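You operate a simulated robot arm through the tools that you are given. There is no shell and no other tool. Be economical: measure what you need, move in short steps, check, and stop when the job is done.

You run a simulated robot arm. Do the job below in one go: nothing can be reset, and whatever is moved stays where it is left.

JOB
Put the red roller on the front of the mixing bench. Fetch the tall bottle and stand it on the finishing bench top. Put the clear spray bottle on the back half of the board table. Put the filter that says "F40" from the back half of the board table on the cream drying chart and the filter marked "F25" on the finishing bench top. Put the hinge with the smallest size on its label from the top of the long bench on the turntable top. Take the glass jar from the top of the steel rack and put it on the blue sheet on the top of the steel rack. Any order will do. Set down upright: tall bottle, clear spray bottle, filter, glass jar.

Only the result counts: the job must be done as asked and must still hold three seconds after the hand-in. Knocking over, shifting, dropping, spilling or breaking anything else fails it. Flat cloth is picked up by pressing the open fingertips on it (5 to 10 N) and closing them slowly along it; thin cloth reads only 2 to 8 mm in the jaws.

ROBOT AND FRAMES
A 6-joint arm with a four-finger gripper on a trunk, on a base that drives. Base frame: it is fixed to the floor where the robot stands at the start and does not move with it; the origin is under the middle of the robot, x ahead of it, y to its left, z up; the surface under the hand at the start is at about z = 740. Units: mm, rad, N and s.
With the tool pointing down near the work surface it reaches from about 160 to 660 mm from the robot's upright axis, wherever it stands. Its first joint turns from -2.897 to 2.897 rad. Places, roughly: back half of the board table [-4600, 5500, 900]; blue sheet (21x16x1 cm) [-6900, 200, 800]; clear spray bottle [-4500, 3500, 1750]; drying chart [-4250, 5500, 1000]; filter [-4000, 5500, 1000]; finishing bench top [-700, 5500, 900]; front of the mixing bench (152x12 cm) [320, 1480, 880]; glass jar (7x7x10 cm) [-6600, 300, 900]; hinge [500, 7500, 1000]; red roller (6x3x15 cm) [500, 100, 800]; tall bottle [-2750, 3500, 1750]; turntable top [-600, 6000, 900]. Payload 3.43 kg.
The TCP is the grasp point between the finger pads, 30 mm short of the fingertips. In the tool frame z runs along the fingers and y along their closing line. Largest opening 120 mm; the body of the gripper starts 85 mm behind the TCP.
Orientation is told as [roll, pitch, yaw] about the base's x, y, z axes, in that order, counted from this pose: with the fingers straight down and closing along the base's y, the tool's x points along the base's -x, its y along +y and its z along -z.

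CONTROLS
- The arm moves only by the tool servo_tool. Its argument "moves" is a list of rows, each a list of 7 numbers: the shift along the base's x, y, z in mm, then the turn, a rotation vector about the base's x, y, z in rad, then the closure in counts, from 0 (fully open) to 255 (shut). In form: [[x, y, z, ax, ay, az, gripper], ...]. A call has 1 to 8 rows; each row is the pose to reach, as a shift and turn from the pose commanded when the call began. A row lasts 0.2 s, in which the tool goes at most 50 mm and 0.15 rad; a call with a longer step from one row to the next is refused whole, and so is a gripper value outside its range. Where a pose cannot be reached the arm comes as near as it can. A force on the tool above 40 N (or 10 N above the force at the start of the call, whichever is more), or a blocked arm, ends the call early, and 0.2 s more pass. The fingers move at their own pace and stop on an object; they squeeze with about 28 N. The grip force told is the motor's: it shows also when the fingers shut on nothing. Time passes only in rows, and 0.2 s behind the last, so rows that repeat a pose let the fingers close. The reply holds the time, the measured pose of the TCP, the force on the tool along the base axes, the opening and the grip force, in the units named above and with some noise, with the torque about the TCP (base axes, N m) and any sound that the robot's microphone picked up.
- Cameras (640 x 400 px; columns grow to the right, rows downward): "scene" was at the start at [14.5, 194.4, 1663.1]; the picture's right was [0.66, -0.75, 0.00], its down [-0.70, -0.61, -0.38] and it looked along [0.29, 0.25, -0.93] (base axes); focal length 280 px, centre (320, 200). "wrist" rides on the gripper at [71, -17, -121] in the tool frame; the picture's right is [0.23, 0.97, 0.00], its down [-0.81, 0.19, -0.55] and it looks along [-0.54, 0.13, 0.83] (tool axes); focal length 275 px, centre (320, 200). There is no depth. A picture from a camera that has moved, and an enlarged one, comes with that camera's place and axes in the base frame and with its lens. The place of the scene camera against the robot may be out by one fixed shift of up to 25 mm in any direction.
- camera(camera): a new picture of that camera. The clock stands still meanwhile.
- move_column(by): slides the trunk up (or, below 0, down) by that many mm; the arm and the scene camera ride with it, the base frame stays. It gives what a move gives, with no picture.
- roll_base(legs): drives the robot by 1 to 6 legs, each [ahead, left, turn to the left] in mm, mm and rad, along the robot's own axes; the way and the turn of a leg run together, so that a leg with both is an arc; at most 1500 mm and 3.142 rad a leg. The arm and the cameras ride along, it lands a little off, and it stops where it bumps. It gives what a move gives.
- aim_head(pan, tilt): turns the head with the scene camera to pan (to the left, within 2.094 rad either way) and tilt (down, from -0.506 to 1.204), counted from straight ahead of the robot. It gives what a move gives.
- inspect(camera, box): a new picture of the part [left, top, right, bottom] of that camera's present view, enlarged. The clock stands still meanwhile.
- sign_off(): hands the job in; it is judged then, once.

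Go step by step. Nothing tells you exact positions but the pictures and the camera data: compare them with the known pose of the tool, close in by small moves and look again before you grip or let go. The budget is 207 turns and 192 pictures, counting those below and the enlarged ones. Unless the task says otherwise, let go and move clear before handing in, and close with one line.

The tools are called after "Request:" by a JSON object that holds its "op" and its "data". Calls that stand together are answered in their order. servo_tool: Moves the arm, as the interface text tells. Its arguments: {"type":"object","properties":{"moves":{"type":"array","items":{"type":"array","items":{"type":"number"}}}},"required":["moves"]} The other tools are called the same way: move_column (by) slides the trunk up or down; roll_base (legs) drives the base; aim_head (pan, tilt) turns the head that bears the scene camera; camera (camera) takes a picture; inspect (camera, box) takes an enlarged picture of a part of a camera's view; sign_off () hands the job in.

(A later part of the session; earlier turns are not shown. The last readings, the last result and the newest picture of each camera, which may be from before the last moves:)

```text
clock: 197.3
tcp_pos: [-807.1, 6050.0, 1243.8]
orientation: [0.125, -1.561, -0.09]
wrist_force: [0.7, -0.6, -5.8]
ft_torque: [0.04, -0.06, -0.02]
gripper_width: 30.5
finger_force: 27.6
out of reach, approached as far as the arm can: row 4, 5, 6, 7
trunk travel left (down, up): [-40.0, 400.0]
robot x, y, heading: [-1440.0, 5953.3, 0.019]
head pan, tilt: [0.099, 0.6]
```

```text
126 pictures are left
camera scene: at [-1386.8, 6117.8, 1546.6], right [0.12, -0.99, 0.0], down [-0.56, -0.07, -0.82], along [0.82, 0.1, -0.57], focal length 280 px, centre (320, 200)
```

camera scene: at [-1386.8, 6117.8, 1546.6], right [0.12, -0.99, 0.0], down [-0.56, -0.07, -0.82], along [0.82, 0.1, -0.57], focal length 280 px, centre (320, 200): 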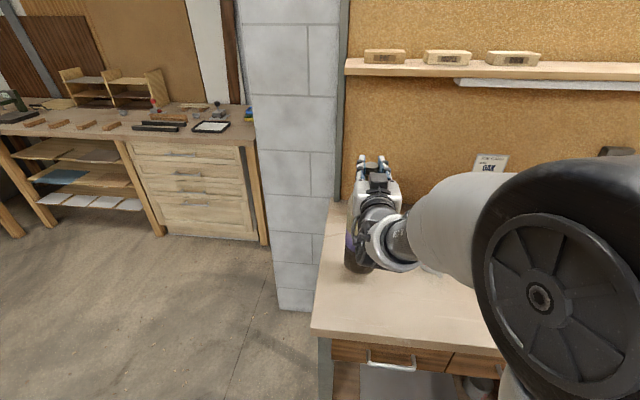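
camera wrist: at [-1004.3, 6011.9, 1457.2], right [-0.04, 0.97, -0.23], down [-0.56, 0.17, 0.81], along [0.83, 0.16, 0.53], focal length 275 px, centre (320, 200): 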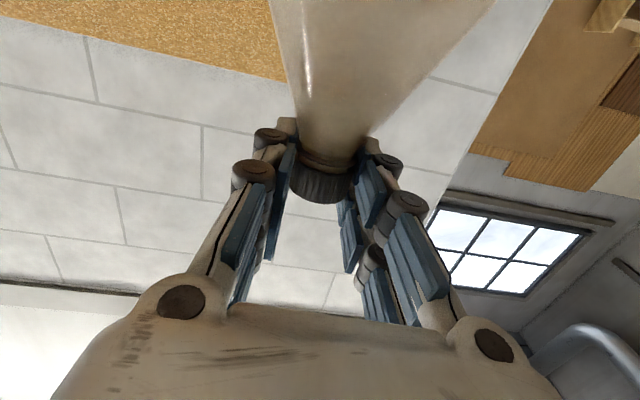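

Now at (-807, 6050, 1244) and nearly above the bench. I'll lower the trunk in small steps while watching the force.

Request:
{"op": "move_column", "data": {"by": -20}}

Request:
{"op": "camera", "data": {"camera": "wrist"}}

Request:
{"op": "inspect", "data": {"camera": "scene", "box": [310, 140, 440, 300]}}

```text
clock: 197.9
tcp_pos: [-807.4, 6049.5, 1224.6]
orientation: [0.114, -1.565, -0.08]
wrist_force: [0.5, -0.2, -6.3]
ft_torque: [0.0, 0.1, -0.03]
gripper_width: 30.4
finger_force: 28.0
trunk travel left (down, up): [-20.0, 420.0]
robot x, y, heading: [-1446.5, 5953.0, 0.016]
head pan, tilt: [0.099, 0.6]
```

```text
125 pictures are left
camera wrist: at [-928.7, 6029.2, 1154.2], right [-0.03, 0.97, -0.23], down [-0.55, 0.17, 0.82], along [0.83, 0.16, 0.53], focal length 275 px, centre (320, 200)
```

wrist: 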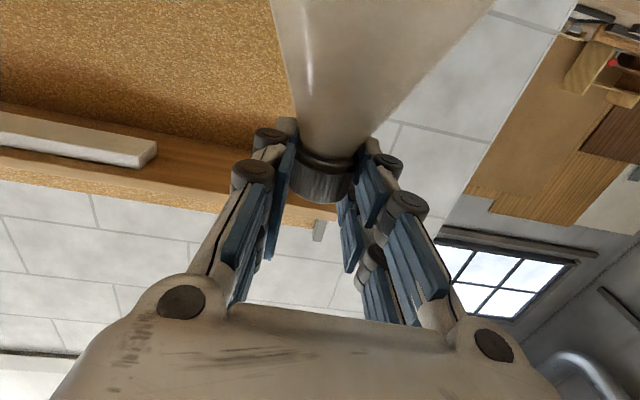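

```text
2.50 times, centred on (375, 220) of scene
camera zoom: at [-1387.5, 6117.7, 1526.7], right [0.12, -0.99, 0.0], down [-0.56, -0.07, -0.82], along [0.82, 0.1, -0.57], focal length 700 px, centre (182, 150)
```

zoom: 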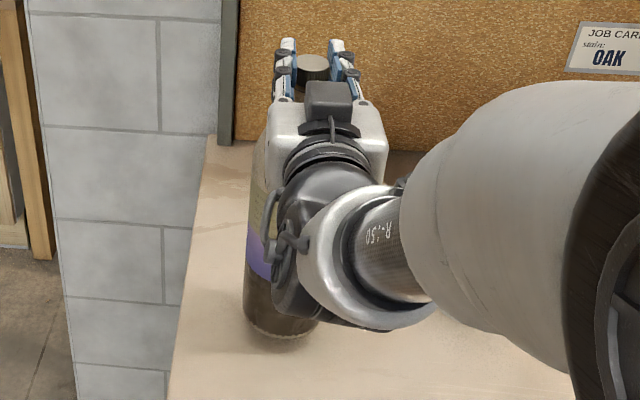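

Request:
{"op": "move_column", "data": {"by": -8}}

Request:
{"op": "move_column", "data": {"by": -6}}

```text
clock: 198.5
tcp_pos: [-806.5, 6048.9, 1216.2]
orientation: [0.105, -1.564, -0.07]
wrist_force: [-0.1, -0.2, -5.9]
ft_torque: [-0.01, 0.06, 0.03]
gripper_width: 30.3
finger_force: 27.8
trunk travel left (down, up): [-12.0, 428.0]
robot x, y, heading: [-1446.2, 5949.3, 0.017]
head pan, tilt: [0.099, 0.6]
```

```text
clock: 199.1
tcp_pos: [-807.5, 6049.6, 1210.3]
orientation: [0.107, -1.564, -0.073]
wrist_force: [0.6, -0.7, -7.0]
ft_torque: [0.0, 0.1, 0.03]
gripper_width: 30.6
finger_force: 27.4
trunk travel left (down, up): [-6.0, 434.0]
robot x, y, heading: [-1446.6, 5952.5, 0.014]
head pan, tilt: [0.099, 0.6]
```

Request:
{"op": "move_column", "data": {"by": -6}}

Request:
{"op": "servo_tool", "data": {"moves": [[-5, 0, -4, 0, 0, 0, 255], [-10, 0, -8, 0, 0, 0, 255], [-10, 0, -12, 0, 0, 0, 255], [-10, 0, -16, 0, 0, 0, 255]]}}

```text
clock: 199.6
tcp_pos: [-807.2, 6048.7, 1204.5]
orientation: [0.105, -1.564, -0.072]
wrist_force: [0.1, -0.5, -6.5]
ft_torque: [-0.05, 0.08, -0.02]
gripper_width: 30.2
finger_force: 28.2
trunk travel left (down, up): [0.0, 440.0]
robot x, y, heading: [-1446.9, 5951.0, 0.015]
head pan, tilt: [0.099, 0.6]
```

```text
clock: 200.6
tcp_pos: [-818.9, 6049.7, 1199.6]
orientation: [2.96, -1.554, -2.928]
wrist_force: [5.2, 1.9, 36.3]
ft_torque: [0.12, -0.55, 0.04]
gripper_width: 31.0
finger_force: 27.8
trunk travel left (down, up): [0.0, 440.0]
robot x, y, heading: [-1443.6, 5950.6, 0.014]
head pan, tilt: [0.099, 0.6]
```

The bottle is on the bench. I'll ease the pressure off before releasing.

Request:
{"op": "servo_tool", "data": {"moves": [[0, 0, 5, 0, 0, 0, 255], [0, 0, 9, 0, 0, 0, 255], [0, 0, 9, 0, 0, 0, 255]]}}

```text
clock: 201.4
tcp_pos: [-818.7, 6048.4, 1199.7]
orientation: [0.49, -1.568, -0.457]
wrist_force: [5.4, 2.3, 16.9]
ft_torque: [0.39, -0.97, -0.04]
gripper_width: 31.1
finger_force: 27.3
trunk travel left (down, up): [0.0, 440.0]
robot x, y, heading: [-1444.6, 5952.5, 0.013]
head pan, tilt: [0.099, 0.6]
```

Request:
{"op": "servo_tool", "data": {"moves": [[0, 0, 3, 0, 0, 0, 255], [0, 0, 4, 0, 0, 0, 255]]}}

Request:
{"op": "camera", "data": {"camera": "wrist"}}

Request:
{"op": "inspect", "data": {"camera": "scene", "box": [310, 140, 440, 300]}}

```text
clock: 202.0
tcp_pos: [-818.0, 6050.1, 1199.6]
orientation: [0.019, -1.559, 0.017]
wrist_force: [2.3, 0.5, 1.9]
ft_torque: [0.28, -0.51, -0.04]
gripper_width: 30.9
finger_force: 28.3
trunk travel left (down, up): [0.0, 440.0]
robot x, y, heading: [-1446.1, 5950.4, 0.012]
head pan, tilt: [0.099, 0.6]
```

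```text
123 pictures are left
camera wrist: at [-940.0, 6029.4, 1129.9], right [-0.04, 0.97, -0.23], down [-0.55, 0.17, 0.82], along [0.84, 0.16, 0.53], focal length 275 px, centre (320, 200)
```

wrist: 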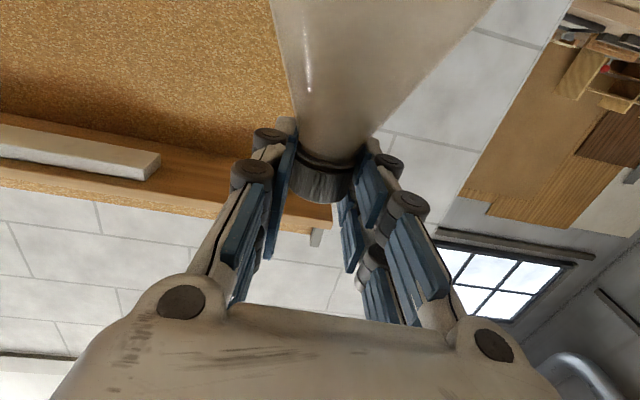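

```text
2.50 times, centred on (375, 220) of scene
camera zoom: at [-1388.0, 6117.8, 1506.6], right [0.12, -0.99, 0.0], down [-0.56, -0.07, -0.83], along [0.82, 0.1, -0.56], focal length 700 px, centre (182, 150)
```

zoom: 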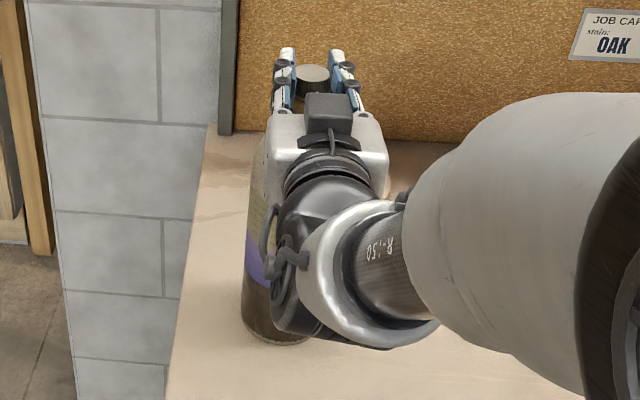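

The load is off the hand and the bottle looks upright. I'll open and retreat straight back.

Request:
{"op": "servo_tool", "data": {"moves": [[0, 0, 0, 0, 0, 0, 230], [0, 0, 0, 0, 0, 0, 190], [0, 0, 0, 0, 0, 0, 120], [0, 0, 0, 0, 0, 0, 60], [0, 0, 0, 0, 0, 0, 60], [-10, 0, 0, 0, 0, 0, 60], [-25, 0, 0, 0, 0, 0, 60], [-45, 0, 0, 0, 0, 0, 60]]}}

Request:
{"op": "camera", "data": {"camera": "wrist"}}

```text
clock: 203.8
tcp_pos: [-861.3, 6052.3, 1199.9]
orientation: [0.207, -1.566, -0.174]
wrist_force: [-0.5, 0.5, -0.3]
ft_torque: [-0.01, 0.0, 0.01]
gripper_width: 91.7
finger_force: 0.1
trunk travel left (down, up): [0.0, 440.0]
robot x, y, heading: [-1444.0, 5949.1, 0.013]
head pan, tilt: [0.099, 0.6]
```

```text
121 pictures are left
camera wrist: at [-983.3, 6032.2, 1130.5], right [-0.03, 0.97, -0.23], down [-0.55, 0.17, 0.81], along [0.83, 0.15, 0.53], focal length 275 px, centre (320, 200)
```

wrist: 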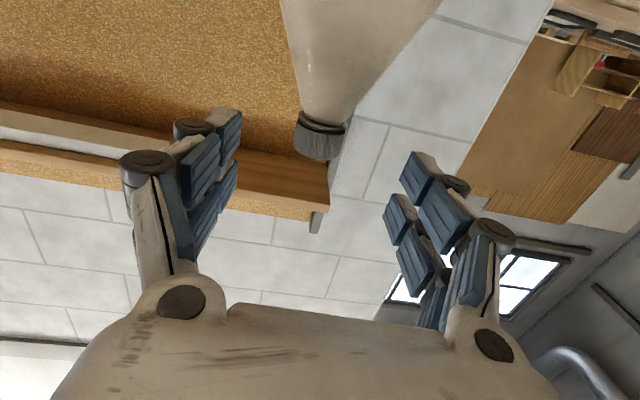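

Released cleanly. I'll back the base off and check the bench.

Request:
{"op": "roll_base", "data": {"legs": [[-400, 0, 0]]}}

Request:
{"op": "aim_head", "data": {"pan": -0.1, "tilt": 0.4}}

Request:
{"op": "camera", "data": {"camera": "scene"}}

```text
clock: 206.3
tcp_pos: [-1260.7, 6043.1, 1200.8]
orientation: [0.138, -1.563, -0.108]
wrist_force: [0.0, 0.1, 0.6]
ft_torque: [0.02, 0.01, 0.0]
gripper_width: 91.6
finger_force: 0.1
trunk travel left (down, up): [0.0, 440.0]
robot x, y, heading: [-1843.7, 5948.1, 0.01]
head pan, tilt: [0.099, 0.6]
```

```text
clock: 207.1
tcp_pos: [-1260.5, 6044.1, 1200.5]
orientation: [0.138, -1.564, -0.11]
wrist_force: [0.5, 0.1, 0.5]
ft_torque: [-0.02, 0.0, 0.01]
gripper_width: 91.7
finger_force: 0.0
trunk travel left (down, up): [0.0, 440.0]
robot x, y, heading: [-1845.1, 5944.4, 0.016]
head pan, tilt: [-0.099, 0.4]
```

```text
120 pictures are left
camera scene: at [-1783.4, 6094.1, 1524.9], right [-0.09, -1.0, 0.0], down [-0.39, 0.03, -0.92], along [0.92, -0.08, -0.39], focal length 280 px, centre (320, 200)
```

scene: 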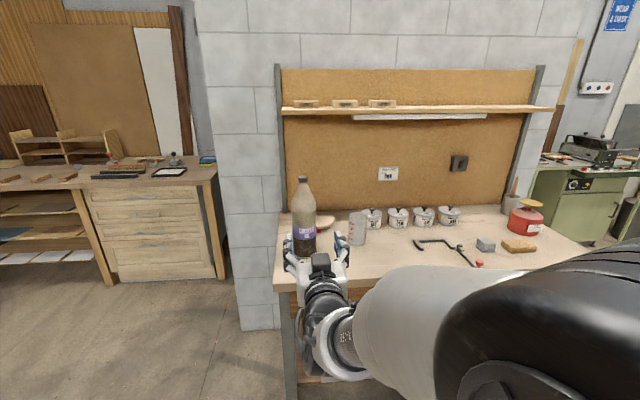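

The bottle stands on the finishing bench and nothing else moved. Next I'll restore the trunk and turn the tool back downward.

Request:
{"op": "move_column", "data": {"by": 200}}

Request:
{"op": "servo_tool", "data": {"moves": [[-20, 0, -20, 0, 0.131, 0, 0], [-40, 0, -40, 0, 0.262, 0, 0], [-60, 0, -60, 0, 0.393, 0, 0], [-80, 0, -80, 0, 0.524, 0, 0], [-100, 0, -100, 0, 0.655, 0, 0], [-120, 0, -120, 0, 0.786, 0, 0], [-140, 0, -140, 0, 0.917, 0, 0], [-160, 0, -160, 0, 1.048, 0, 0]]}}

Request:
{"op": "servo_tool", "data": {"moves": [[-20, 0, -20, 0, 0.131, 0, 0], [-40, 0, -40, 0, 0.262, 0, 0], [-60, 0, -60, 0, 0.393, 0, 0], [-80, 0, -90, 0, 0.516, 0, 0], [-100, 0, -130, 0, 0.516, 0, 0]]}}

```text
clock: 209.2
tcp_pos: [-1261.1, 6044.7, 1401.6]
orientation: [0.118, -1.563, -0.09]
wrist_force: [0.8, 0.2, -0.3]
ft_torque: [-0.01, -0.03, 0.01]
gripper_width: 92.0
finger_force: 0.2
trunk travel left (down, up): [-200.0, 240.0]
robot x, y, heading: [-1845.5, 5944.4, 0.013]
head pan, tilt: [-0.099, 0.4]
```

```text
clock: 211.0
tcp_pos: [-1420.2, 6042.7, 1240.8]
orientation: [0.029, -0.514, 0.0]
wrist_force: [-0.3, -0.5, 0.0]
ft_torque: [0.0, 0.03, 0.0]
gripper_width: 119.8
finger_force: 0.0
trunk travel left (down, up): [-200.0, 240.0]
robot x, y, heading: [-1843.7, 5945.0, 0.011]
head pan, tilt: [-0.099, 0.4]
```

```text
clock: 212.2
tcp_pos: [-1522.9, 6046.3, 1108.8]
orientation: [0.028, -0.001, 0.0]
wrist_force: [0.5, 0.3, 1.0]
ft_torque: [0.0, 0.01, 0.01]
gripper_width: 119.5
finger_force: 0.1
trunk travel left (down, up): [-200.0, 240.0]
robot x, y, heading: [-1847.4, 5947.6, 0.017]
head pan, tilt: [-0.099, 0.4]
```

Now I'll drive round to the +y side of the board table, facing -y.

Request:
{"op": "roll_base", "data": {"legs": [[0, 450, 0], [0, 0, -1.585], [0, -1100, 0], [0, -1100, 0]]}}

Request:
{"op": "aim_head", "data": {"pan": 0.0, "tilt": 0.6}}

Request:
{"op": "camera", "data": {"camera": "scene"}}

```text
clock: 229.2
tcp_pos: [-3977.6, 6070.7, 1110.3]
orientation: [0.029, 0.0, -1.616]
wrist_force: [-0.3, -0.3, -0.3]
ft_torque: [0.01, -0.03, 0.01]
gripper_width: 120.0
finger_force: 0.0
trunk travel left (down, up): [-200.0, 240.0]
robot x, y, heading: [-4060.9, 6395.8, -1.605]
head pan, tilt: [-0.099, 0.4]
```

```text
clock: 230.0
tcp_pos: [-3978.0, 6071.4, 1110.3]
orientation: [0.028, 0.0, -1.616]
wrist_force: [0.6, 0.2, -0.2]
ft_torque: [-0.01, 0.02, 0.0]
gripper_width: 119.9
finger_force: 0.0
trunk travel left (down, up): [-200.0, 240.0]
robot x, y, heading: [-4065.1, 6398.4, -1.602]
head pan, tilt: [0.0, 0.6]
```

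```text
119 pictures are left
camera scene: at [-3933.9, 6341.5, 1706.8], right [-1.0, 0.04, 0.0], down [0.02, 0.56, -0.83], along [-0.03, -0.82, -0.56], focal length 280 px, centre (320, 200)
```

scene: 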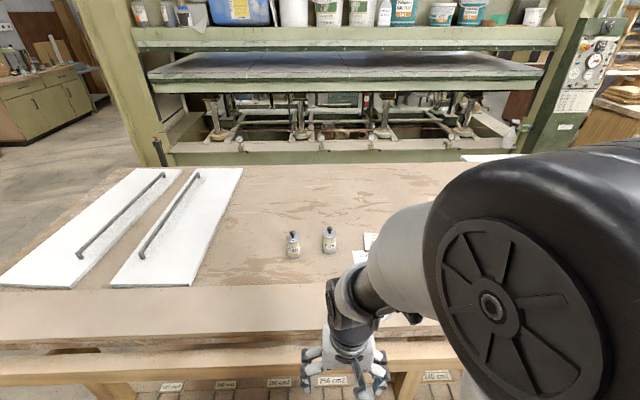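

Two filters stand near the chart; the third is behind the arm. I'll read the labels.

Request:
{"op": "inspect", "data": {"camera": "scene", "box": [270, 215, 390, 290]}}

Request:
{"op": "camera", "data": {"camera": "wrist"}}

```text
5.33 times, centred on (330, 252) of scene
camera zoom: at [-3933.9, 6341.5, 1706.8], right [-1.0, 0.04, 0.0], down [0.02, 0.56, -0.83], along [-0.03, -0.82, -0.56], focal length 1493 px, centre (267, -80)
```

zoom: 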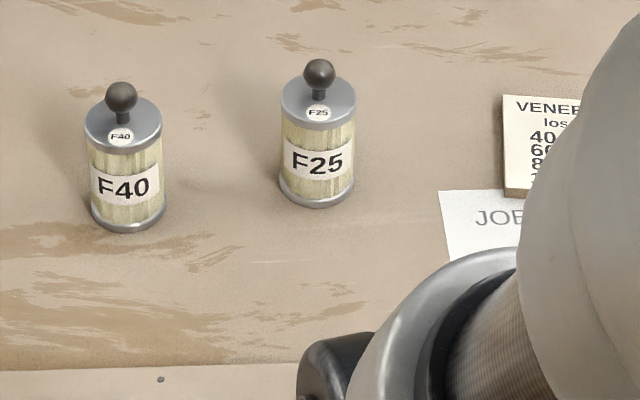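

```text
117 pictures are left
camera wrist: at [-3996.0, 6144.3, 1229.8], right [0.98, 0.19, 0.03], down [0.14, -0.82, 0.56], along [0.13, -0.54, -0.83], focal length 275 px, centre (320, 200)
```

wrist: 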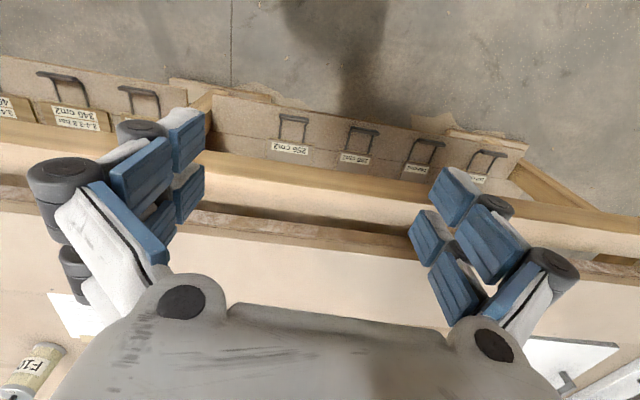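

F40 is at about (-3852, 5507) and F25 at about (-4009, 5477). I'll shift to see the chart and the third filter.

Request:
{"op": "roll_base", "data": {"legs": [[200, -300, 0.03]]}}

Request:
{"op": "aim_head", "data": {"pan": 0.1, "tilt": 0.8}}

Request:
{"op": "camera", "data": {"camera": "scene"}}

```text
clock: 232.3
tcp_pos: [-4282.7, 5878.0, 1111.0]
orientation: [0.028, 0.001, -1.582]
wrist_force: [-0.2, -0.5, 0.5]
ft_torque: [0.01, -0.03, 0.01]
gripper_width: 120.2
finger_force: 0.0
trunk travel left (down, up): [-200.0, 240.0]
robot x, y, heading: [-4378.0, 6203.4, -1.574]
head pan, tilt: [0.0, 0.6]
```

```text
clock: 233.1
tcp_pos: [-4282.2, 5877.2, 1108.7]
orientation: [0.028, -0.001, -1.583]
wrist_force: [0.2, 0.1, -0.3]
ft_torque: [0.01, -0.02, 0.02]
gripper_width: 120.2
finger_force: 0.0
trunk travel left (down, up): [-200.0, 240.0]
robot x, y, heading: [-4377.3, 6202.8, -1.569]
head pan, tilt: [0.099, 0.799]
```

```text
116 pictures are left
camera scene: at [-4238.9, 6158.5, 1689.9], right [-1.0, -0.1, 0.0], down [-0.07, 0.71, -0.7], along [0.07, -0.69, -0.72], focal length 280 px, centre (320, 200)
```

scene: 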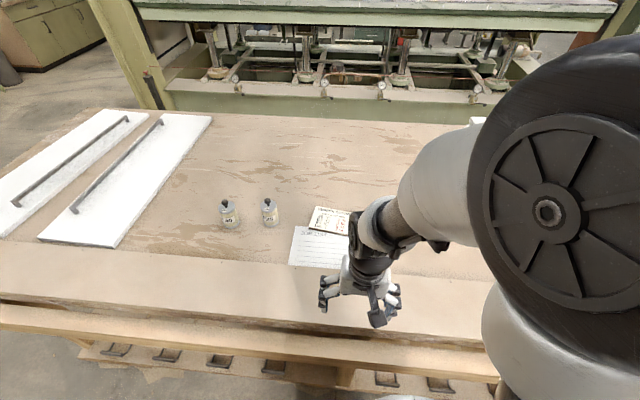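

Request:
{"op": "inspect", "data": {"camera": "scene", "box": [260, 190, 390, 272]}}

Request:
{"op": "camera", "data": {"camera": "wrist"}}

```text
4.88 times, centred on (325, 231) of scene
camera zoom: at [-4238.9, 6158.5, 1689.9], right [-1.0, -0.1, 0.0], down [-0.07, 0.71, -0.7], along [0.07, -0.69, -0.72], focal length 1366 px, centre (296, 49)
```

zoom: 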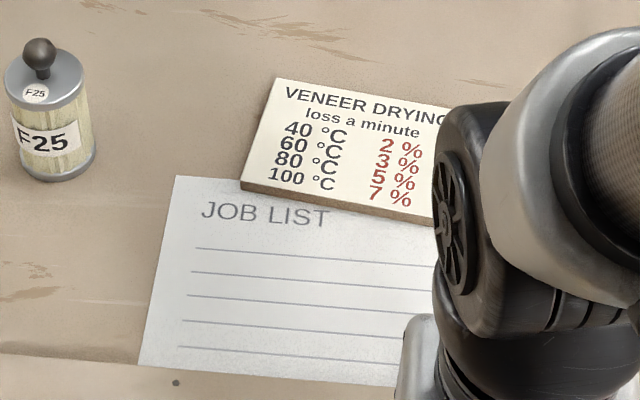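

```text
114 pictures are left
camera wrist: at [-4303.0, 5951.0, 1229.8], right [0.98, 0.22, 0.03], down [0.17, -0.81, 0.56], along [0.14, -0.54, -0.83], focal length 275 px, centre (320, 200)
```

wrist: 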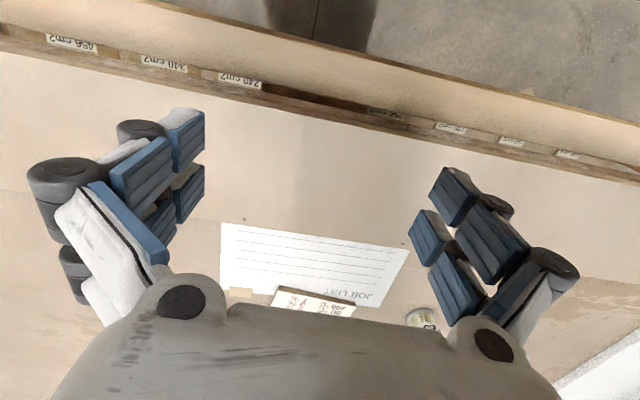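

The cream "VENEER DRYING" chart is at about (-4222, 5455). I'll check how close the base is to the table by looking down.

Request:
{"op": "aim_head", "data": {"pan": 0.3, "tilt": 1.2}}

Request:
{"op": "camera", "data": {"camera": "scene"}}

```text
clock: 233.9
tcp_pos: [-4283.0, 5877.7, 1110.9]
orientation: [0.027, 0.0, -1.585]
wrist_force: [-0.1, -0.2, 0.2]
ft_torque: [-0.01, 0.02, -0.01]
gripper_width: 120.1
finger_force: 0.1
trunk travel left (down, up): [-200.0, 240.0]
robot x, y, heading: [-4376.8, 6200.4, -1.569]
head pan, tilt: [0.3, 1.201]
```

```text
113 pictures are left
camera scene: at [-4230.3, 6185.2, 1662.2], right [-0.96, -0.29, 0.0], down [-0.27, 0.89, -0.36], along [0.11, -0.35, -0.93], focal length 280 px, centre (320, 200)
```

scene: 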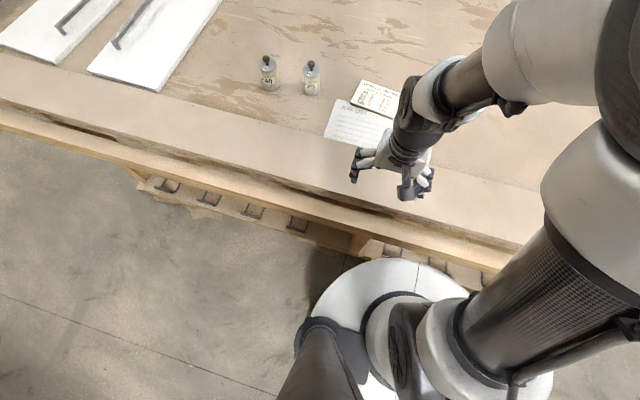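

There is about 70 mm of clearance to the table front. I'll move left in front of F40 and 45 mm closer.

Request:
{"op": "roll_base", "data": {"legs": [[0, 480, 0], [45, 0, 0]]}}

Request:
{"op": "servo_tool", "data": {"moves": [[0, -40, 0, 0, 0.014, 0, 0], [0, -80, 0, 0, 0.028, 0, 0], [0, -120, 0, 0, 0.028, 0, 0], [0, -160, 0, 0, 0.028, 0, 0], [0, -200, 0, 0, 0.028, 0, 0], [0, -240, 0, 0, 0.028, 0, 0]]}}

Request:
{"op": "camera", "data": {"camera": "wrist"}}

Request:
{"op": "camera", "data": {"camera": "scene"}}

```text
clock: 237.2
tcp_pos: [-3819.7, 5828.6, 1109.2]
orientation: [0.028, 0.001, -1.589]
wrist_force: [0.2, -0.2, 0.1]
ft_torque: [0.08, -0.01, -0.02]
gripper_width: 120.0
finger_force: 0.0
trunk travel left (down, up): [-200.0, 240.0]
robot x, y, heading: [-3914.3, 6154.3, -1.58]
head pan, tilt: [0.3, 1.201]
```

```text
clock: 238.6
tcp_pos: [-3818.5, 5590.0, 1109.0]
orientation: [0.001, 0.0, -1.589]
wrist_force: [0.3, 0.2, 0.2]
ft_torque: [0.03, -0.02, -0.04]
gripper_width: 119.9
finger_force: 0.1
trunk travel left (down, up): [-200.0, 240.0]
robot x, y, heading: [-3912.6, 6153.4, -1.58]
head pan, tilt: [0.3, 1.201]
```

```text
112 pictures are left
camera wrist: at [-3834.9, 5662.4, 1229.5], right [0.98, 0.21, 0.0], down [0.18, -0.81, 0.55], along [0.12, -0.54, -0.83], focal length 275 px, centre (320, 200)
```

wrist: 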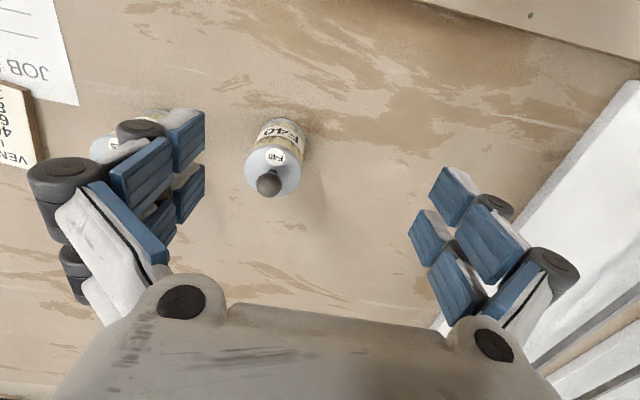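

```text
111 pictures are left
camera scene: at [-3765.0, 6135.2, 1662.1], right [-0.96, -0.29, 0.0], down [-0.27, 0.89, -0.36], along [0.1, -0.35, -0.93], focal length 280 px, centre (320, 200)
```

scene: 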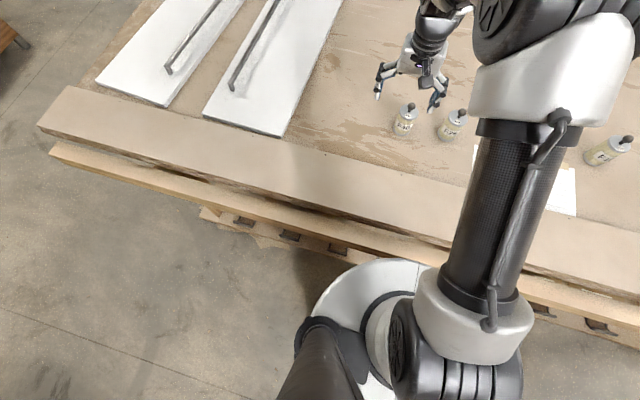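

F40 is at about (-3857, 5500). I'll move over it and look again.

Request:
{"op": "servo_tool", "data": {"moves": [[-13, -30, 0, 0, 0, 0.01, 20], [-26, -60, 0, 0, 0, 0.018, 20], [-38, -90, 0, 0, 0, 0.018, 20], [-38, -90, -30, 0, 0, 0.018, 20], [-38, -90, -50, 0, 0, 0.018, 20], [-38, -90, -50, 0, 0, 0.018, 20]]}}

Request:
{"op": "camera", "data": {"camera": "wrist"}}

```text
clock: 240.0
tcp_pos: [-3854.8, 5499.8, 1060.4]
orientation: [0.0, -0.002, -1.573]
wrist_force: [-1.4, -0.1, 0.6]
ft_torque: [-0.01, 0.04, 0.05]
gripper_width: 110.5
finger_force: 0.1
trunk travel left (down, up): [-200.0, 240.0]
robot x, y, heading: [-3915.7, 6154.7, -1.576]
head pan, tilt: [0.3, 1.201]
```

```text
110 pictures are left
camera wrist: at [-3873.5, 5572.5, 1180.1], right [0.97, 0.23, 0.0], down [0.19, -0.81, 0.55], along [0.13, -0.54, -0.83], focal length 275 px, centre (320, 200)
```

wrist: 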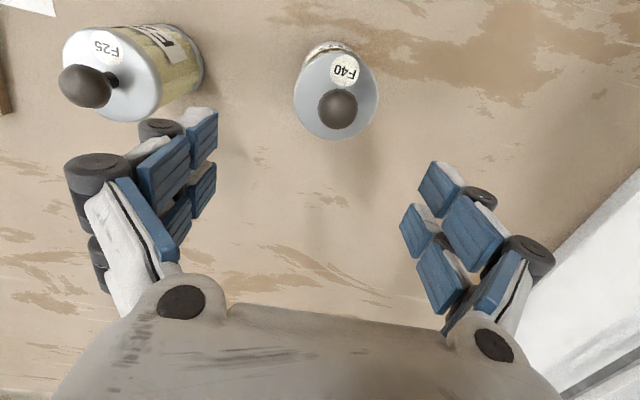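

Triangulating puts F40 at (-3852, 5532) with its lid at z≈997. I'll align and descend around the body.

Request:
{"op": "servo_tool", "data": {"moves": [[3, 16, 0, 0, 0, 0, 0], [3, 32, 0, 0, 0, 0, 0], [3, 32, -20, 0, 0, 0, 0], [3, 32, -40, 0, 0, 0, 0], [3, 32, -40, 0, 0, 0, 0]]}}

Request:
{"op": "camera", "data": {"camera": "wrist"}}

```text
clock: 241.2
tcp_pos: [-3853.8, 5533.1, 1018.8]
orientation: [0.0, -0.002, -1.572]
wrist_force: [0.3, -0.3, 0.0]
ft_torque: [0.01, -0.01, -0.02]
gripper_width: 120.0
finger_force: 0.0
trunk travel left (down, up): [-200.0, 240.0]
robot x, y, heading: [-3910.9, 6157.0, -1.581]
head pan, tilt: [0.3, 1.201]
```

```text
109 pictures are left
camera wrist: at [-3871.9, 5606.7, 1139.9], right [0.97, 0.23, 0.0], down [0.19, -0.81, 0.55], along [0.13, -0.54, -0.83], focal length 275 px, centre (320, 200)
```

wrist: 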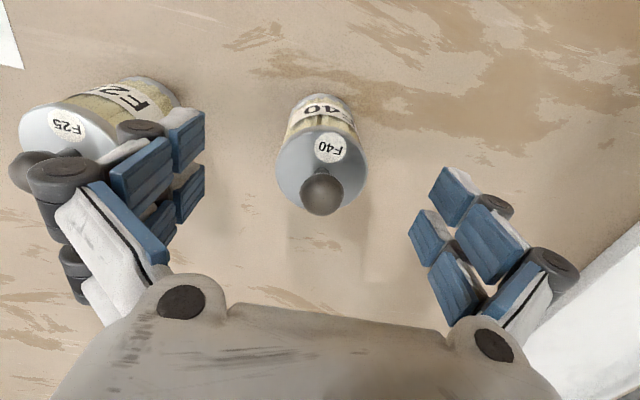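

The knob is exactly at the TCP. I'll narrow the opening to stay clear of F25, then descend.

Request:
{"op": "servo_tool", "data": {"moves": [[0, 0, 0, 0, 0, 0, 62], [0, 0, 0, 0, 0, 0, 62], [0, 0, -15, 0, 0, 0, 62], [0, 0, -30, 0, 0, 0, 62], [0, 0, -45, 0, 0, 0, 62], [0, 0, -58, 0, 0, 0, 62], [0, 0, -58, 0, 0, 0, 62]]}}

Request:
{"op": "camera", "data": {"camera": "wrist"}}

```text
clock: 242.8
tcp_pos: [-3854.0, 5532.1, 962.3]
orientation: [0.001, -0.003, -1.574]
wrist_force: [-0.2, -1.3, -0.3]
ft_torque: [-0.01, 0.01, 0.01]
gripper_width: 91.0
finger_force: 0.0
trunk travel left (down, up): [-200.0, 240.0]
robot x, y, heading: [-3914.2, 6155.5, -1.576]
head pan, tilt: [0.3, 1.201]
```

```text
108 pictures are left
camera wrist: at [-3872.6, 5605.4, 1082.4], right [0.97, 0.23, 0.0], down [0.19, -0.81, 0.55], along [0.13, -0.54, -0.83], focal length 275 px, centre (320, 200)
```

wrist: 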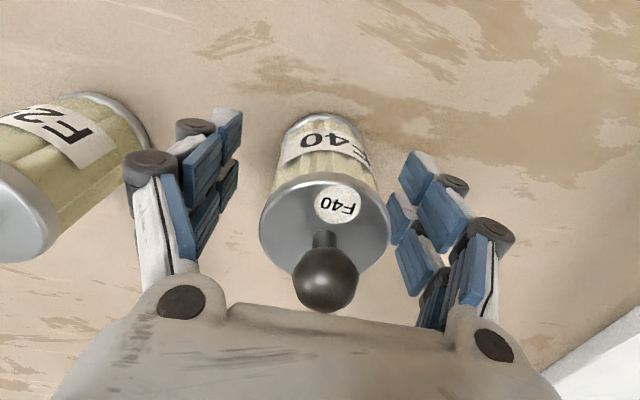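

The body is between the pads. I'll close and lift a little.

Request:
{"op": "servo_tool", "data": {"moves": [[0, 0, 0, 0, 0, 0, 110], [0, 0, 0, 0, 0, 0, 160], [0, 0, 0, 0, 0, 0, 255], [0, 0, 0, 0, 0, 0, 255], [0, 0, 0, 0, 0, 0, 255], [0, 0, 5, 0, 0, 0, 255], [0, 0, 15, 0, 0, 0, 255], [0, 0, 30, 0, 0, 0, 255]]}}

Request:
{"op": "camera", "data": {"camera": "wrist"}}

```text
clock: 244.6
tcp_pos: [-3853.9, 5531.6, 991.5]
orientation: [0.002, -0.001, -1.574]
wrist_force: [-1.2, 1.1, -1.4]
ft_torque: [0.02, -0.03, 0.0]
gripper_width: 54.1
finger_force: 27.7
trunk travel left (down, up): [-200.0, 240.0]
robot x, y, heading: [-3913.0, 6155.9, -1.582]
head pan, tilt: [0.3, 1.201]
```

```text
107 pictures are left
camera wrist: at [-3871.8, 5603.7, 1111.7], right [0.97, 0.23, 0.0], down [0.19, -0.81, 0.55], along [0.13, -0.54, -0.83], focal length 275 px, centre (320, 200)
```

wrist: 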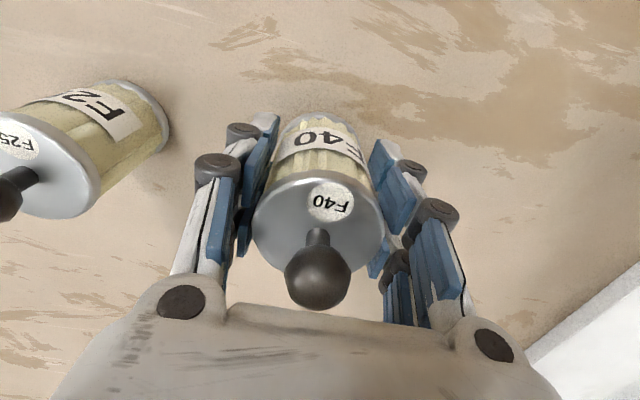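

F40 is held at 54 mm. I'll lift it high and pull it back a bit so it passes clear of F25, then drive right toward the chart.

Request:
{"op": "servo_tool", "data": {"moves": [[0, 0, 40, 0, 0, 0, 255], [0, 0, 80, 0, 0, 0, 255], [0, 20, 120, 0, 0, 0, 255], [0, 55, 140, 0, 0, 0, 255], [0, 95, 150, 0, 0, 0, 255], [0, 130, 150, 0, 0, 0, 255], [0, 130, 150, 0, 0, 0, 255]]}}

```text
clock: 246.2
tcp_pos: [-3853.8, 5661.6, 1142.4]
orientation: [0.0, 0.0, -1.573]
wrist_force: [-1.2, 0.1, -0.7]
ft_torque: [0.0, 0.01, -0.02]
gripper_width: 54.1
finger_force: 27.5
trunk travel left (down, up): [-200.0, 240.0]
robot x, y, heading: [-3912.5, 6153.3, -1.579]
head pan, tilt: [0.3, 1.201]
```

Request:
{"op": "roll_base", "data": {"legs": [[0, -360, 0]]}}

Request:
{"op": "camera", "data": {"camera": "wrist"}}

Request:
{"op": "aim_head", "data": {"pan": 0.0, "tilt": 0.9}}

Request:
{"op": "camera", "data": {"camera": "scene"}}

```text
clock: 248.6
tcp_pos: [-4218.2, 5664.7, 1141.0]
orientation: [0.0, 0.0, -1.573]
wrist_force: [-0.5, 0.1, -1.5]
ft_torque: [-0.01, -0.03, -0.01]
gripper_width: 54.1
finger_force: 27.8
trunk travel left (down, up): [-200.0, 240.0]
robot x, y, heading: [-4277.5, 6161.0, -1.582]
head pan, tilt: [0.3, 1.201]
```

```text
106 pictures are left
camera wrist: at [-4236.3, 5737.9, 1263.1], right [0.97, 0.23, 0.0], down [0.19, -0.81, 0.55], along [0.13, -0.54, -0.83], focal length 275 px, centre (320, 200)
```

wrist: 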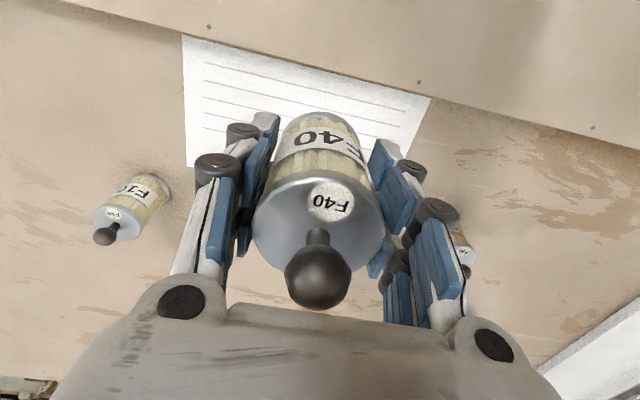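

```text
clock: 249.4
tcp_pos: [-4217.6, 5665.0, 1141.3]
orientation: [0.0, 0.0, -1.571]
wrist_force: [-0.5, 0.7, -1.5]
ft_torque: [0.04, 0.02, 0.02]
gripper_width: 54.2
finger_force: 28.0
trunk travel left (down, up): [-200.0, 240.0]
robot x, y, heading: [-4278.2, 6160.4, -1.582]
head pan, tilt: [0.0, 0.901]
```

```text
105 pictures are left
camera scene: at [-4144.8, 6117.8, 1681.9], right [-1.0, 0.01, 0.0], down [0.01, 0.78, -0.62], along [-0.01, -0.62, -0.78], focal length 280 px, centre (320, 200)
```

scene: 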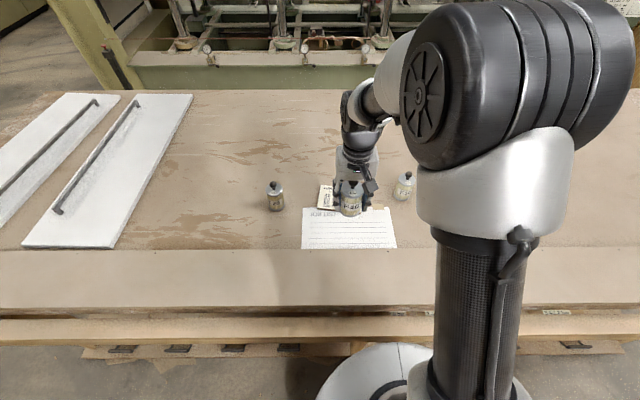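

The chart is at about (-4222, 5492). I'll edge 15 mm closer and extend over it.

Request:
{"op": "roll_base", "data": {"legs": [[15, 0, 0.01]]}}

Request:
{"op": "servo_tool", "data": {"moves": [[0, -40, 0, 0, 0, 0, 255], [0, -80, 0, 0, 0, 0, 255], [0, -110, 0, 0, 0, 0, 255], [0, -110, -20, 0, 0, 0, 255], [0, -110, -40, 0, 0, 0, 255], [0, -110, -40, 0, 0, 0, 255]]}}

Request:
{"op": "camera", "data": {"camera": "wrist"}}

Request:
{"op": "camera", "data": {"camera": "scene"}}

```text
clock: 250.1
tcp_pos: [-4213.0, 5650.1, 1142.6]
orientation: [0.001, -0.001, -1.561]
wrist_force: [-0.2, -0.3, -1.8]
ft_torque: [0.06, -0.02, 0.02]
gripper_width: 53.9
finger_force: 28.2
trunk travel left (down, up): [-200.0, 240.0]
robot x, y, heading: [-4273.4, 6142.5, -1.575]
head pan, tilt: [0.0, 0.901]
```

```text
clock: 251.5
tcp_pos: [-4213.3, 5541.4, 1102.3]
orientation: [0.001, -0.002, -1.562]
wrist_force: [0.0, 0.3, -1.6]
ft_torque: [-0.03, 0.03, 0.02]
gripper_width: 54.0
finger_force: 28.6
trunk travel left (down, up): [-200.0, 240.0]
robot x, y, heading: [-4273.0, 6142.9, -1.572]
head pan, tilt: [0.0, 0.901]
```

```text
104 pictures are left
camera wrist: at [-4231.4, 5614.0, 1223.4], right [0.97, 0.24, 0.0], down [0.2, -0.81, 0.55], along [0.13, -0.54, -0.83], focal length 275 px, centre (320, 200)
```

wrist: 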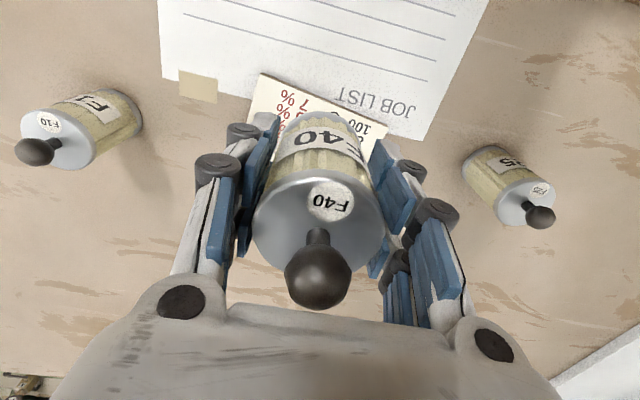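

```text
103 pictures are left
camera scene: at [-4144.3, 6104.3, 1682.0], right [-1.0, 0.0, 0.0], down [0.0, 0.78, -0.62], along [0.0, -0.62, -0.78], focal length 280 px, centre (320, 200)
```

scene: 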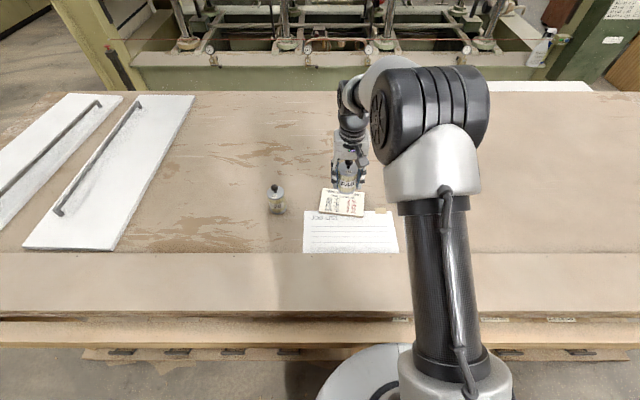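

The chart centre is (-4212, 5493). I'll go over it and down.

Request:
{"op": "servo_tool", "data": {"moves": [[1, -22, -20, 0, 0, 0, 255], [1, -45, -40, 0, 0, 0, 255], [1, -45, -70, 0, 0, 0, 255], [1, -45, -95, 0, 0, 0, 255], [1, -45, -95, 0, 0, 0, 255]]}}

Request:
{"op": "camera", "data": {"camera": "wrist"}}

Request:
{"op": "inspect", "data": {"camera": "scene", "box": [290, 140, 410, 230]}}

```text
clock: 252.7
tcp_pos: [-4212.2, 5495.7, 1009.1]
orientation: [0.002, 0.001, -1.561]
wrist_force: [-0.2, -0.1, -1.3]
ft_torque: [-0.01, 0.02, -0.01]
gripper_width: 54.1
finger_force: 27.8
trunk travel left (down, up): [-200.0, 240.0]
robot x, y, heading: [-4278.4, 6143.1, -1.568]
head pan, tilt: [0.0, 0.901]
```

```text
102 pictures are left
camera wrist: at [-4231.4, 5567.7, 1128.8], right [0.97, 0.24, 0.0], down [0.2, -0.81, 0.55], along [0.13, -0.54, -0.83], focal length 275 px, centre (320, 200)
```

wrist: 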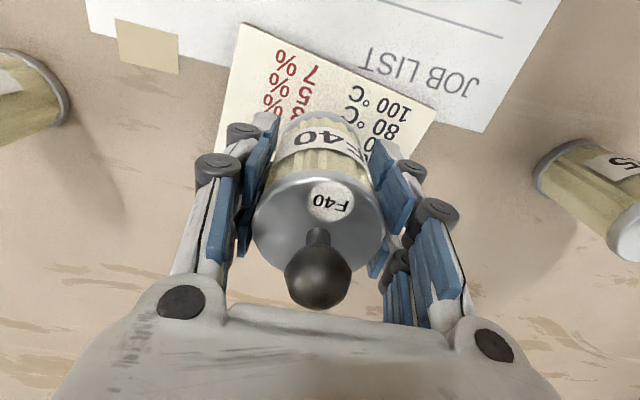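

```text
4.44 times, centred on (350, 185) of scene
camera zoom: at [-4144.3, 6104.2, 1682.0], right [-1.0, 0.0, 0.0], down [0.0, 0.78, -0.62], along [0.0, -0.62, -0.78], focal length 1244 px, centre (187, 267)
```

zoom: 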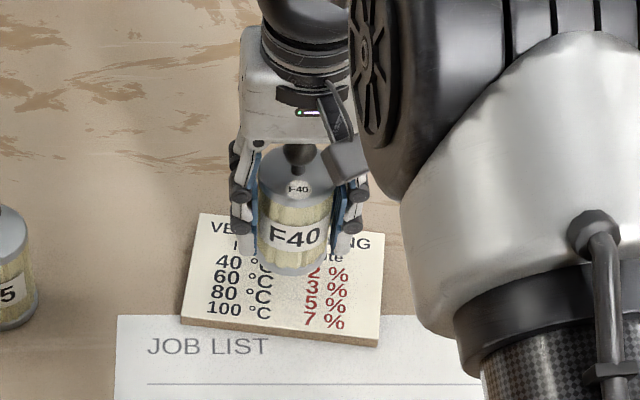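

Well centred on the chart. I'll lower until contact.

Request:
{"op": "servo_tool", "data": {"moves": [[0, 0, -10, 0, 0, 0, 255], [0, 0, -18, 0, 0, 0, 255], [0, 0, -23, 0, 0, 0, 255], [0, 0, -27, 0, 0, 0, 255], [0, 0, -31, 0, 0, 0, 255], [0, 0, -35, 0, 0, 0, 255]]}}

```text
clock: 254.1
tcp_pos: [-4212.0, 5495.5, 972.8]
orientation: [0.0, -0.004, -1.562]
wrist_force: [0.5, 0.1, 5.9]
ft_torque: [0.15, 0.07, 0.0]
gripper_width: 54.1
finger_force: 27.9
trunk travel left (down, up): [-200.0, 240.0]
robot x, y, heading: [-4273.3, 6142.9, -1.565]
head pan, tilt: [0.0, 0.901]
```

It has touched down (+6 N). I'll release and rise.

Request:
{"op": "servo_tool", "data": {"moves": [[0, 0, 0, 0, 0, 0, 150], [0, 0, 0, 0, 0, 0, 80], [0, 0, 0, 0, 0, 0, 62], [0, 0, 0, 0, 0, 0, 62], [0, 0, 25, 0, 0, 0, 62], [0, 0, 60, 0, 0, 0, 62], [0, 0, 100, 0, 0, 0, 62], [0, 0, 140, 0, 0, 0, 62]]}}

Request:
{"op": "camera", "data": {"camera": "wrist"}}

Request:
{"op": "inspect", "data": {"camera": "scene", "box": [250, 140, 410, 240]}}

```text
clock: 255.9
tcp_pos: [-4208.5, 5495.2, 1111.7]
orientation: [0.001, 0.0, -1.561]
wrist_force: [-0.5, 0.8, 0.7]
ft_torque: [0.01, 0.0, 0.02]
gripper_width: 91.0
finger_force: 0.1
trunk travel left (down, up): [-200.0, 240.0]
robot x, y, heading: [-4275.5, 6142.9, -1.564]
head pan, tilt: [0.0, 0.901]
```

```text
100 pictures are left
camera wrist: at [-4227.7, 5567.2, 1232.6], right [0.97, 0.24, 0.0], down [0.2, -0.81, 0.55], along [0.13, -0.54, -0.83], focal length 275 px, centre (320, 200)
```

wrist: 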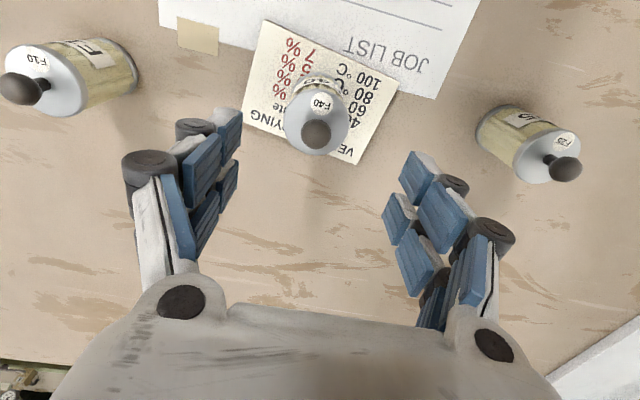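

```text
4.00 times, centred on (330, 190) of scene
camera zoom: at [-4144.3, 6104.7, 1682.0], right [-1.0, 0.0, 0.0], down [0.0, 0.78, -0.62], along [0.0, -0.62, -0.78], focal length 1120 px, centre (280, 240)
```

zoom: 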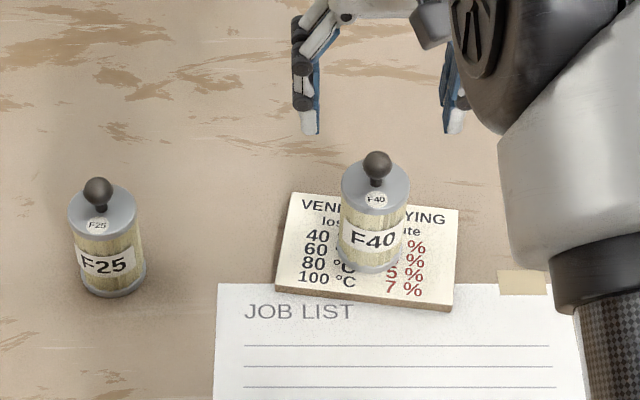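

F40 stands on the chart. Now I'll shift left to F25 at (-3996, 5514).

Request:
{"op": "roll_base", "data": {"legs": [[0, 212, 0]]}}

Request:
{"op": "camera", "data": {"camera": "wrist"}}

```text
clock: 257.6
tcp_pos: [-4002.9, 5494.6, 1111.0]
orientation: [-0.003, -0.001, -1.561]
wrist_force: [0.7, -1.2, 0.2]
ft_torque: [-0.03, 0.06, 0.02]
gripper_width: 90.8
finger_force: 0.1
trunk travel left (down, up): [-200.0, 240.0]
robot x, y, heading: [-4071.5, 6143.2, -1.569]
head pan, tilt: [0.0, 0.901]
```

```text
98 pictures are left
camera wrist: at [-4021.0, 5566.9, 1231.8], right [0.97, 0.24, 0.0], down [0.2, -0.81, 0.55], along [0.13, -0.54, -0.83], focal length 275 px, centre (320, 200)
```

wrist: 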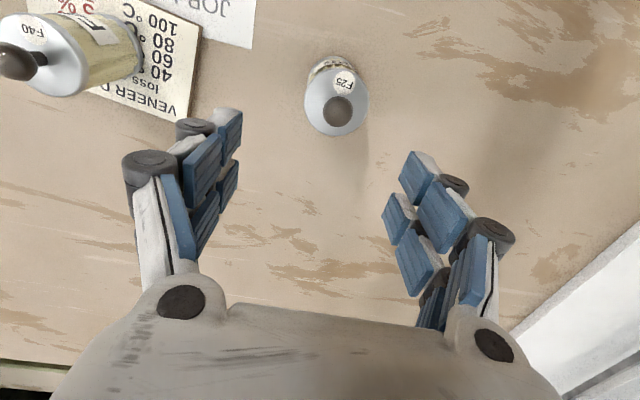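

Request:
{"op": "servo_tool", "data": {"moves": [[10, 16, -20, 0, 0, 0, 62], [10, 16, -55, 0, 0, 0, 62], [10, 16, -90, 0, 0, 0, 62], [10, 16, -90, 0, 0, 0, 62]]}}

Request:
{"op": "camera", "data": {"camera": "wrist"}}

```text
clock: 258.6
tcp_pos: [-3994.0, 5508.9, 1023.9]
orientation: [-0.001, -0.001, -1.56]
wrist_force: [0.2, 0.1, 0.1]
ft_torque: [0.0, -0.04, -0.03]
gripper_width: 90.7
finger_force: 0.1
trunk travel left (down, up): [-200.0, 240.0]
robot x, y, heading: [-4073.6, 6144.2, -1.571]
head pan, tilt: [0.0, 0.901]
```

```text
97 pictures are left
camera wrist: at [-4012.3, 5581.8, 1143.0], right [0.97, 0.24, 0.0], down [0.2, -0.81, 0.55], along [0.13, -0.54, -0.83], focal length 275 px, centre (320, 200)
```

wrist: 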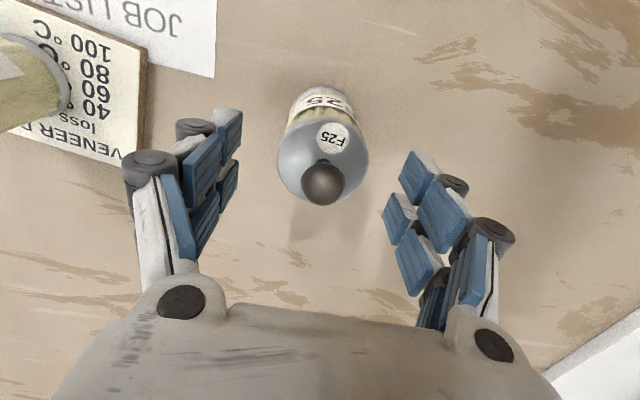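

Centred. I'll descend, close and lift.

Request:
{"op": "servo_tool", "data": {"moves": [[0, 2, -20, 0, 0, 0, 62], [0, 2, -40, 0, 0, 0, 62], [0, 2, -61, 0, 0, 0, 62], [0, 2, -61, 0, 0, 0, 110], [0, 2, -61, 0, 0, 0, 160], [0, 2, -61, 0, 0, 0, 255], [0, 2, -61, 0, 0, 0, 255], [0, 2, -61, 0, 0, 0, 255]]}}

Request:
{"op": "servo_tool", "data": {"moves": [[0, 0, 10, 0, 0, 0, 255], [0, 0, 40, 0, 0, 0, 255], [0, 0, 80, 0, 0, 0, 255], [0, 0, 120, 0, 0, 0, 255], [0, 40, 140, 0, 0, 0, 255], [0, 80, 160, 0, 0, 0, 255], [0, 120, 170, 0, 0, 0, 255], [0, 160, 175, 0, 0, 0, 255]]}}

Request:
{"op": "camera", "data": {"camera": "wrist"}}

```text
clock: 260.4
tcp_pos: [-3992.0, 5512.0, 961.2]
orientation: [-0.001, 0.0, -1.559]
wrist_force: [0.3, 0.7, -0.2]
ft_torque: [0.01, 0.02, -0.01]
gripper_width: 54.0
finger_force: 28.1
trunk travel left (down, up): [-200.0, 240.0]
robot x, y, heading: [-4072.2, 6140.9, -1.568]
head pan, tilt: [0.0, 0.901]
```

```text
clock: 262.2
tcp_pos: [-3993.3, 5676.9, 1135.0]
orientation: [-0.001, -0.001, -1.561]
wrist_force: [0.6, 0.0, -1.6]
ft_torque: [-0.02, 0.03, 0.01]
gripper_width: 54.0
finger_force: 27.5
trunk travel left (down, up): [-200.0, 240.0]
robot x, y, heading: [-4069.3, 6145.4, -1.569]
head pan, tilt: [0.0, 0.901]
```

```text
96 pictures are left
camera wrist: at [-4012.3, 5748.2, 1255.9], right [0.97, 0.24, 0.0], down [0.2, -0.81, 0.55], along [0.13, -0.54, -0.83], focal length 275 px, centre (320, 200)
```

wrist: 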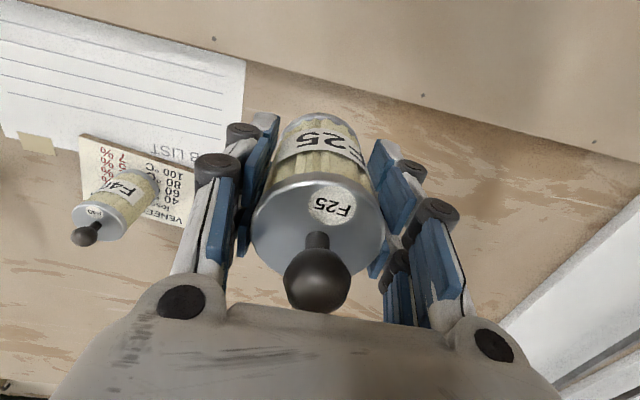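

F25 is held. I'll retract a bit more and drive back to the finishing bench.

Request:
{"op": "servo_tool", "data": {"moves": [[-10, 45, 0, 0, 0, 0, 255], [-20, 90, 0, 0, 0, 0, 255], [-20, 130, 0, 0, 0, 0, 255]]}}

Request:
{"op": "roll_base", "data": {"legs": [[-250, 0, 0], [0, 1300, 0], [0, 1250, 0], [0, 0, 1.569]]}}

Request:
{"op": "aim_head", "data": {"pan": -0.5, "tilt": 0.5}}

Request:
{"op": "camera", "data": {"camera": "scene"}}

```text
clock: 263.0
tcp_pos: [-4012.6, 5806.7, 1135.0]
orientation: [0.0, -0.004, -1.56]
wrist_force: [-0.1, 0.6, -0.6]
ft_torque: [-0.05, 0.01, -0.01]
gripper_width: 54.2
finger_force: 27.6
trunk travel left (down, up): [-200.0, 240.0]
robot x, y, heading: [-4069.6, 6146.0, -1.567]
head pan, tilt: [0.0, 0.901]
```

```text
clock: 280.7
tcp_pos: [-1174.6, 6518.9, 1135.2]
orientation: [0.001, -0.001, 0.049]
wrist_force: [-0.1, -0.3, -1.3]
ft_torque: [0.02, 0.02, -0.02]
gripper_width: 53.8
finger_force: 27.7
trunk travel left (down, up): [-200.0, 240.0]
robot x, y, heading: [-1513.2, 6449.4, 0.041]
head pan, tilt: [0.0, 0.901]
```

```text
clock: 281.6
tcp_pos: [-1175.9, 6518.6, 1134.2]
orientation: [0.001, -0.001, 0.047]
wrist_force: [0.4, 0.3, -0.9]
ft_torque: [-0.01, -0.02, 0.02]
gripper_width: 53.5
finger_force: 28.0
trunk travel left (down, up): [-200.0, 240.0]
robot x, y, heading: [-1510.8, 6445.7, 0.031]
head pan, tilt: [-0.499, 0.499]
```

```text
95 pictures are left
camera scene: at [-1462.8, 6563.8, 1715.8], right [-0.44, -0.9, 0.0], down [-0.43, 0.21, -0.88], along [0.79, -0.39, -0.48], focal length 280 px, centre (320, 200)
```

scene: 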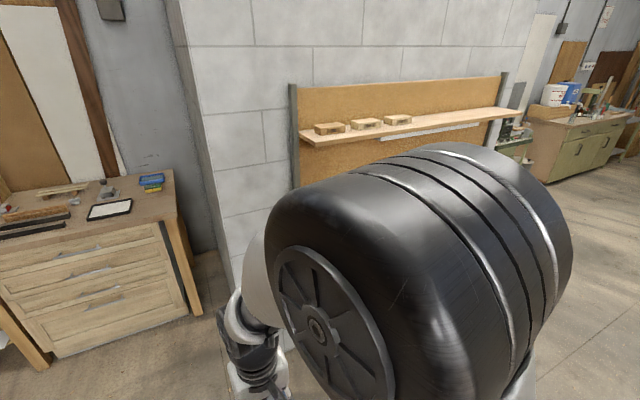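

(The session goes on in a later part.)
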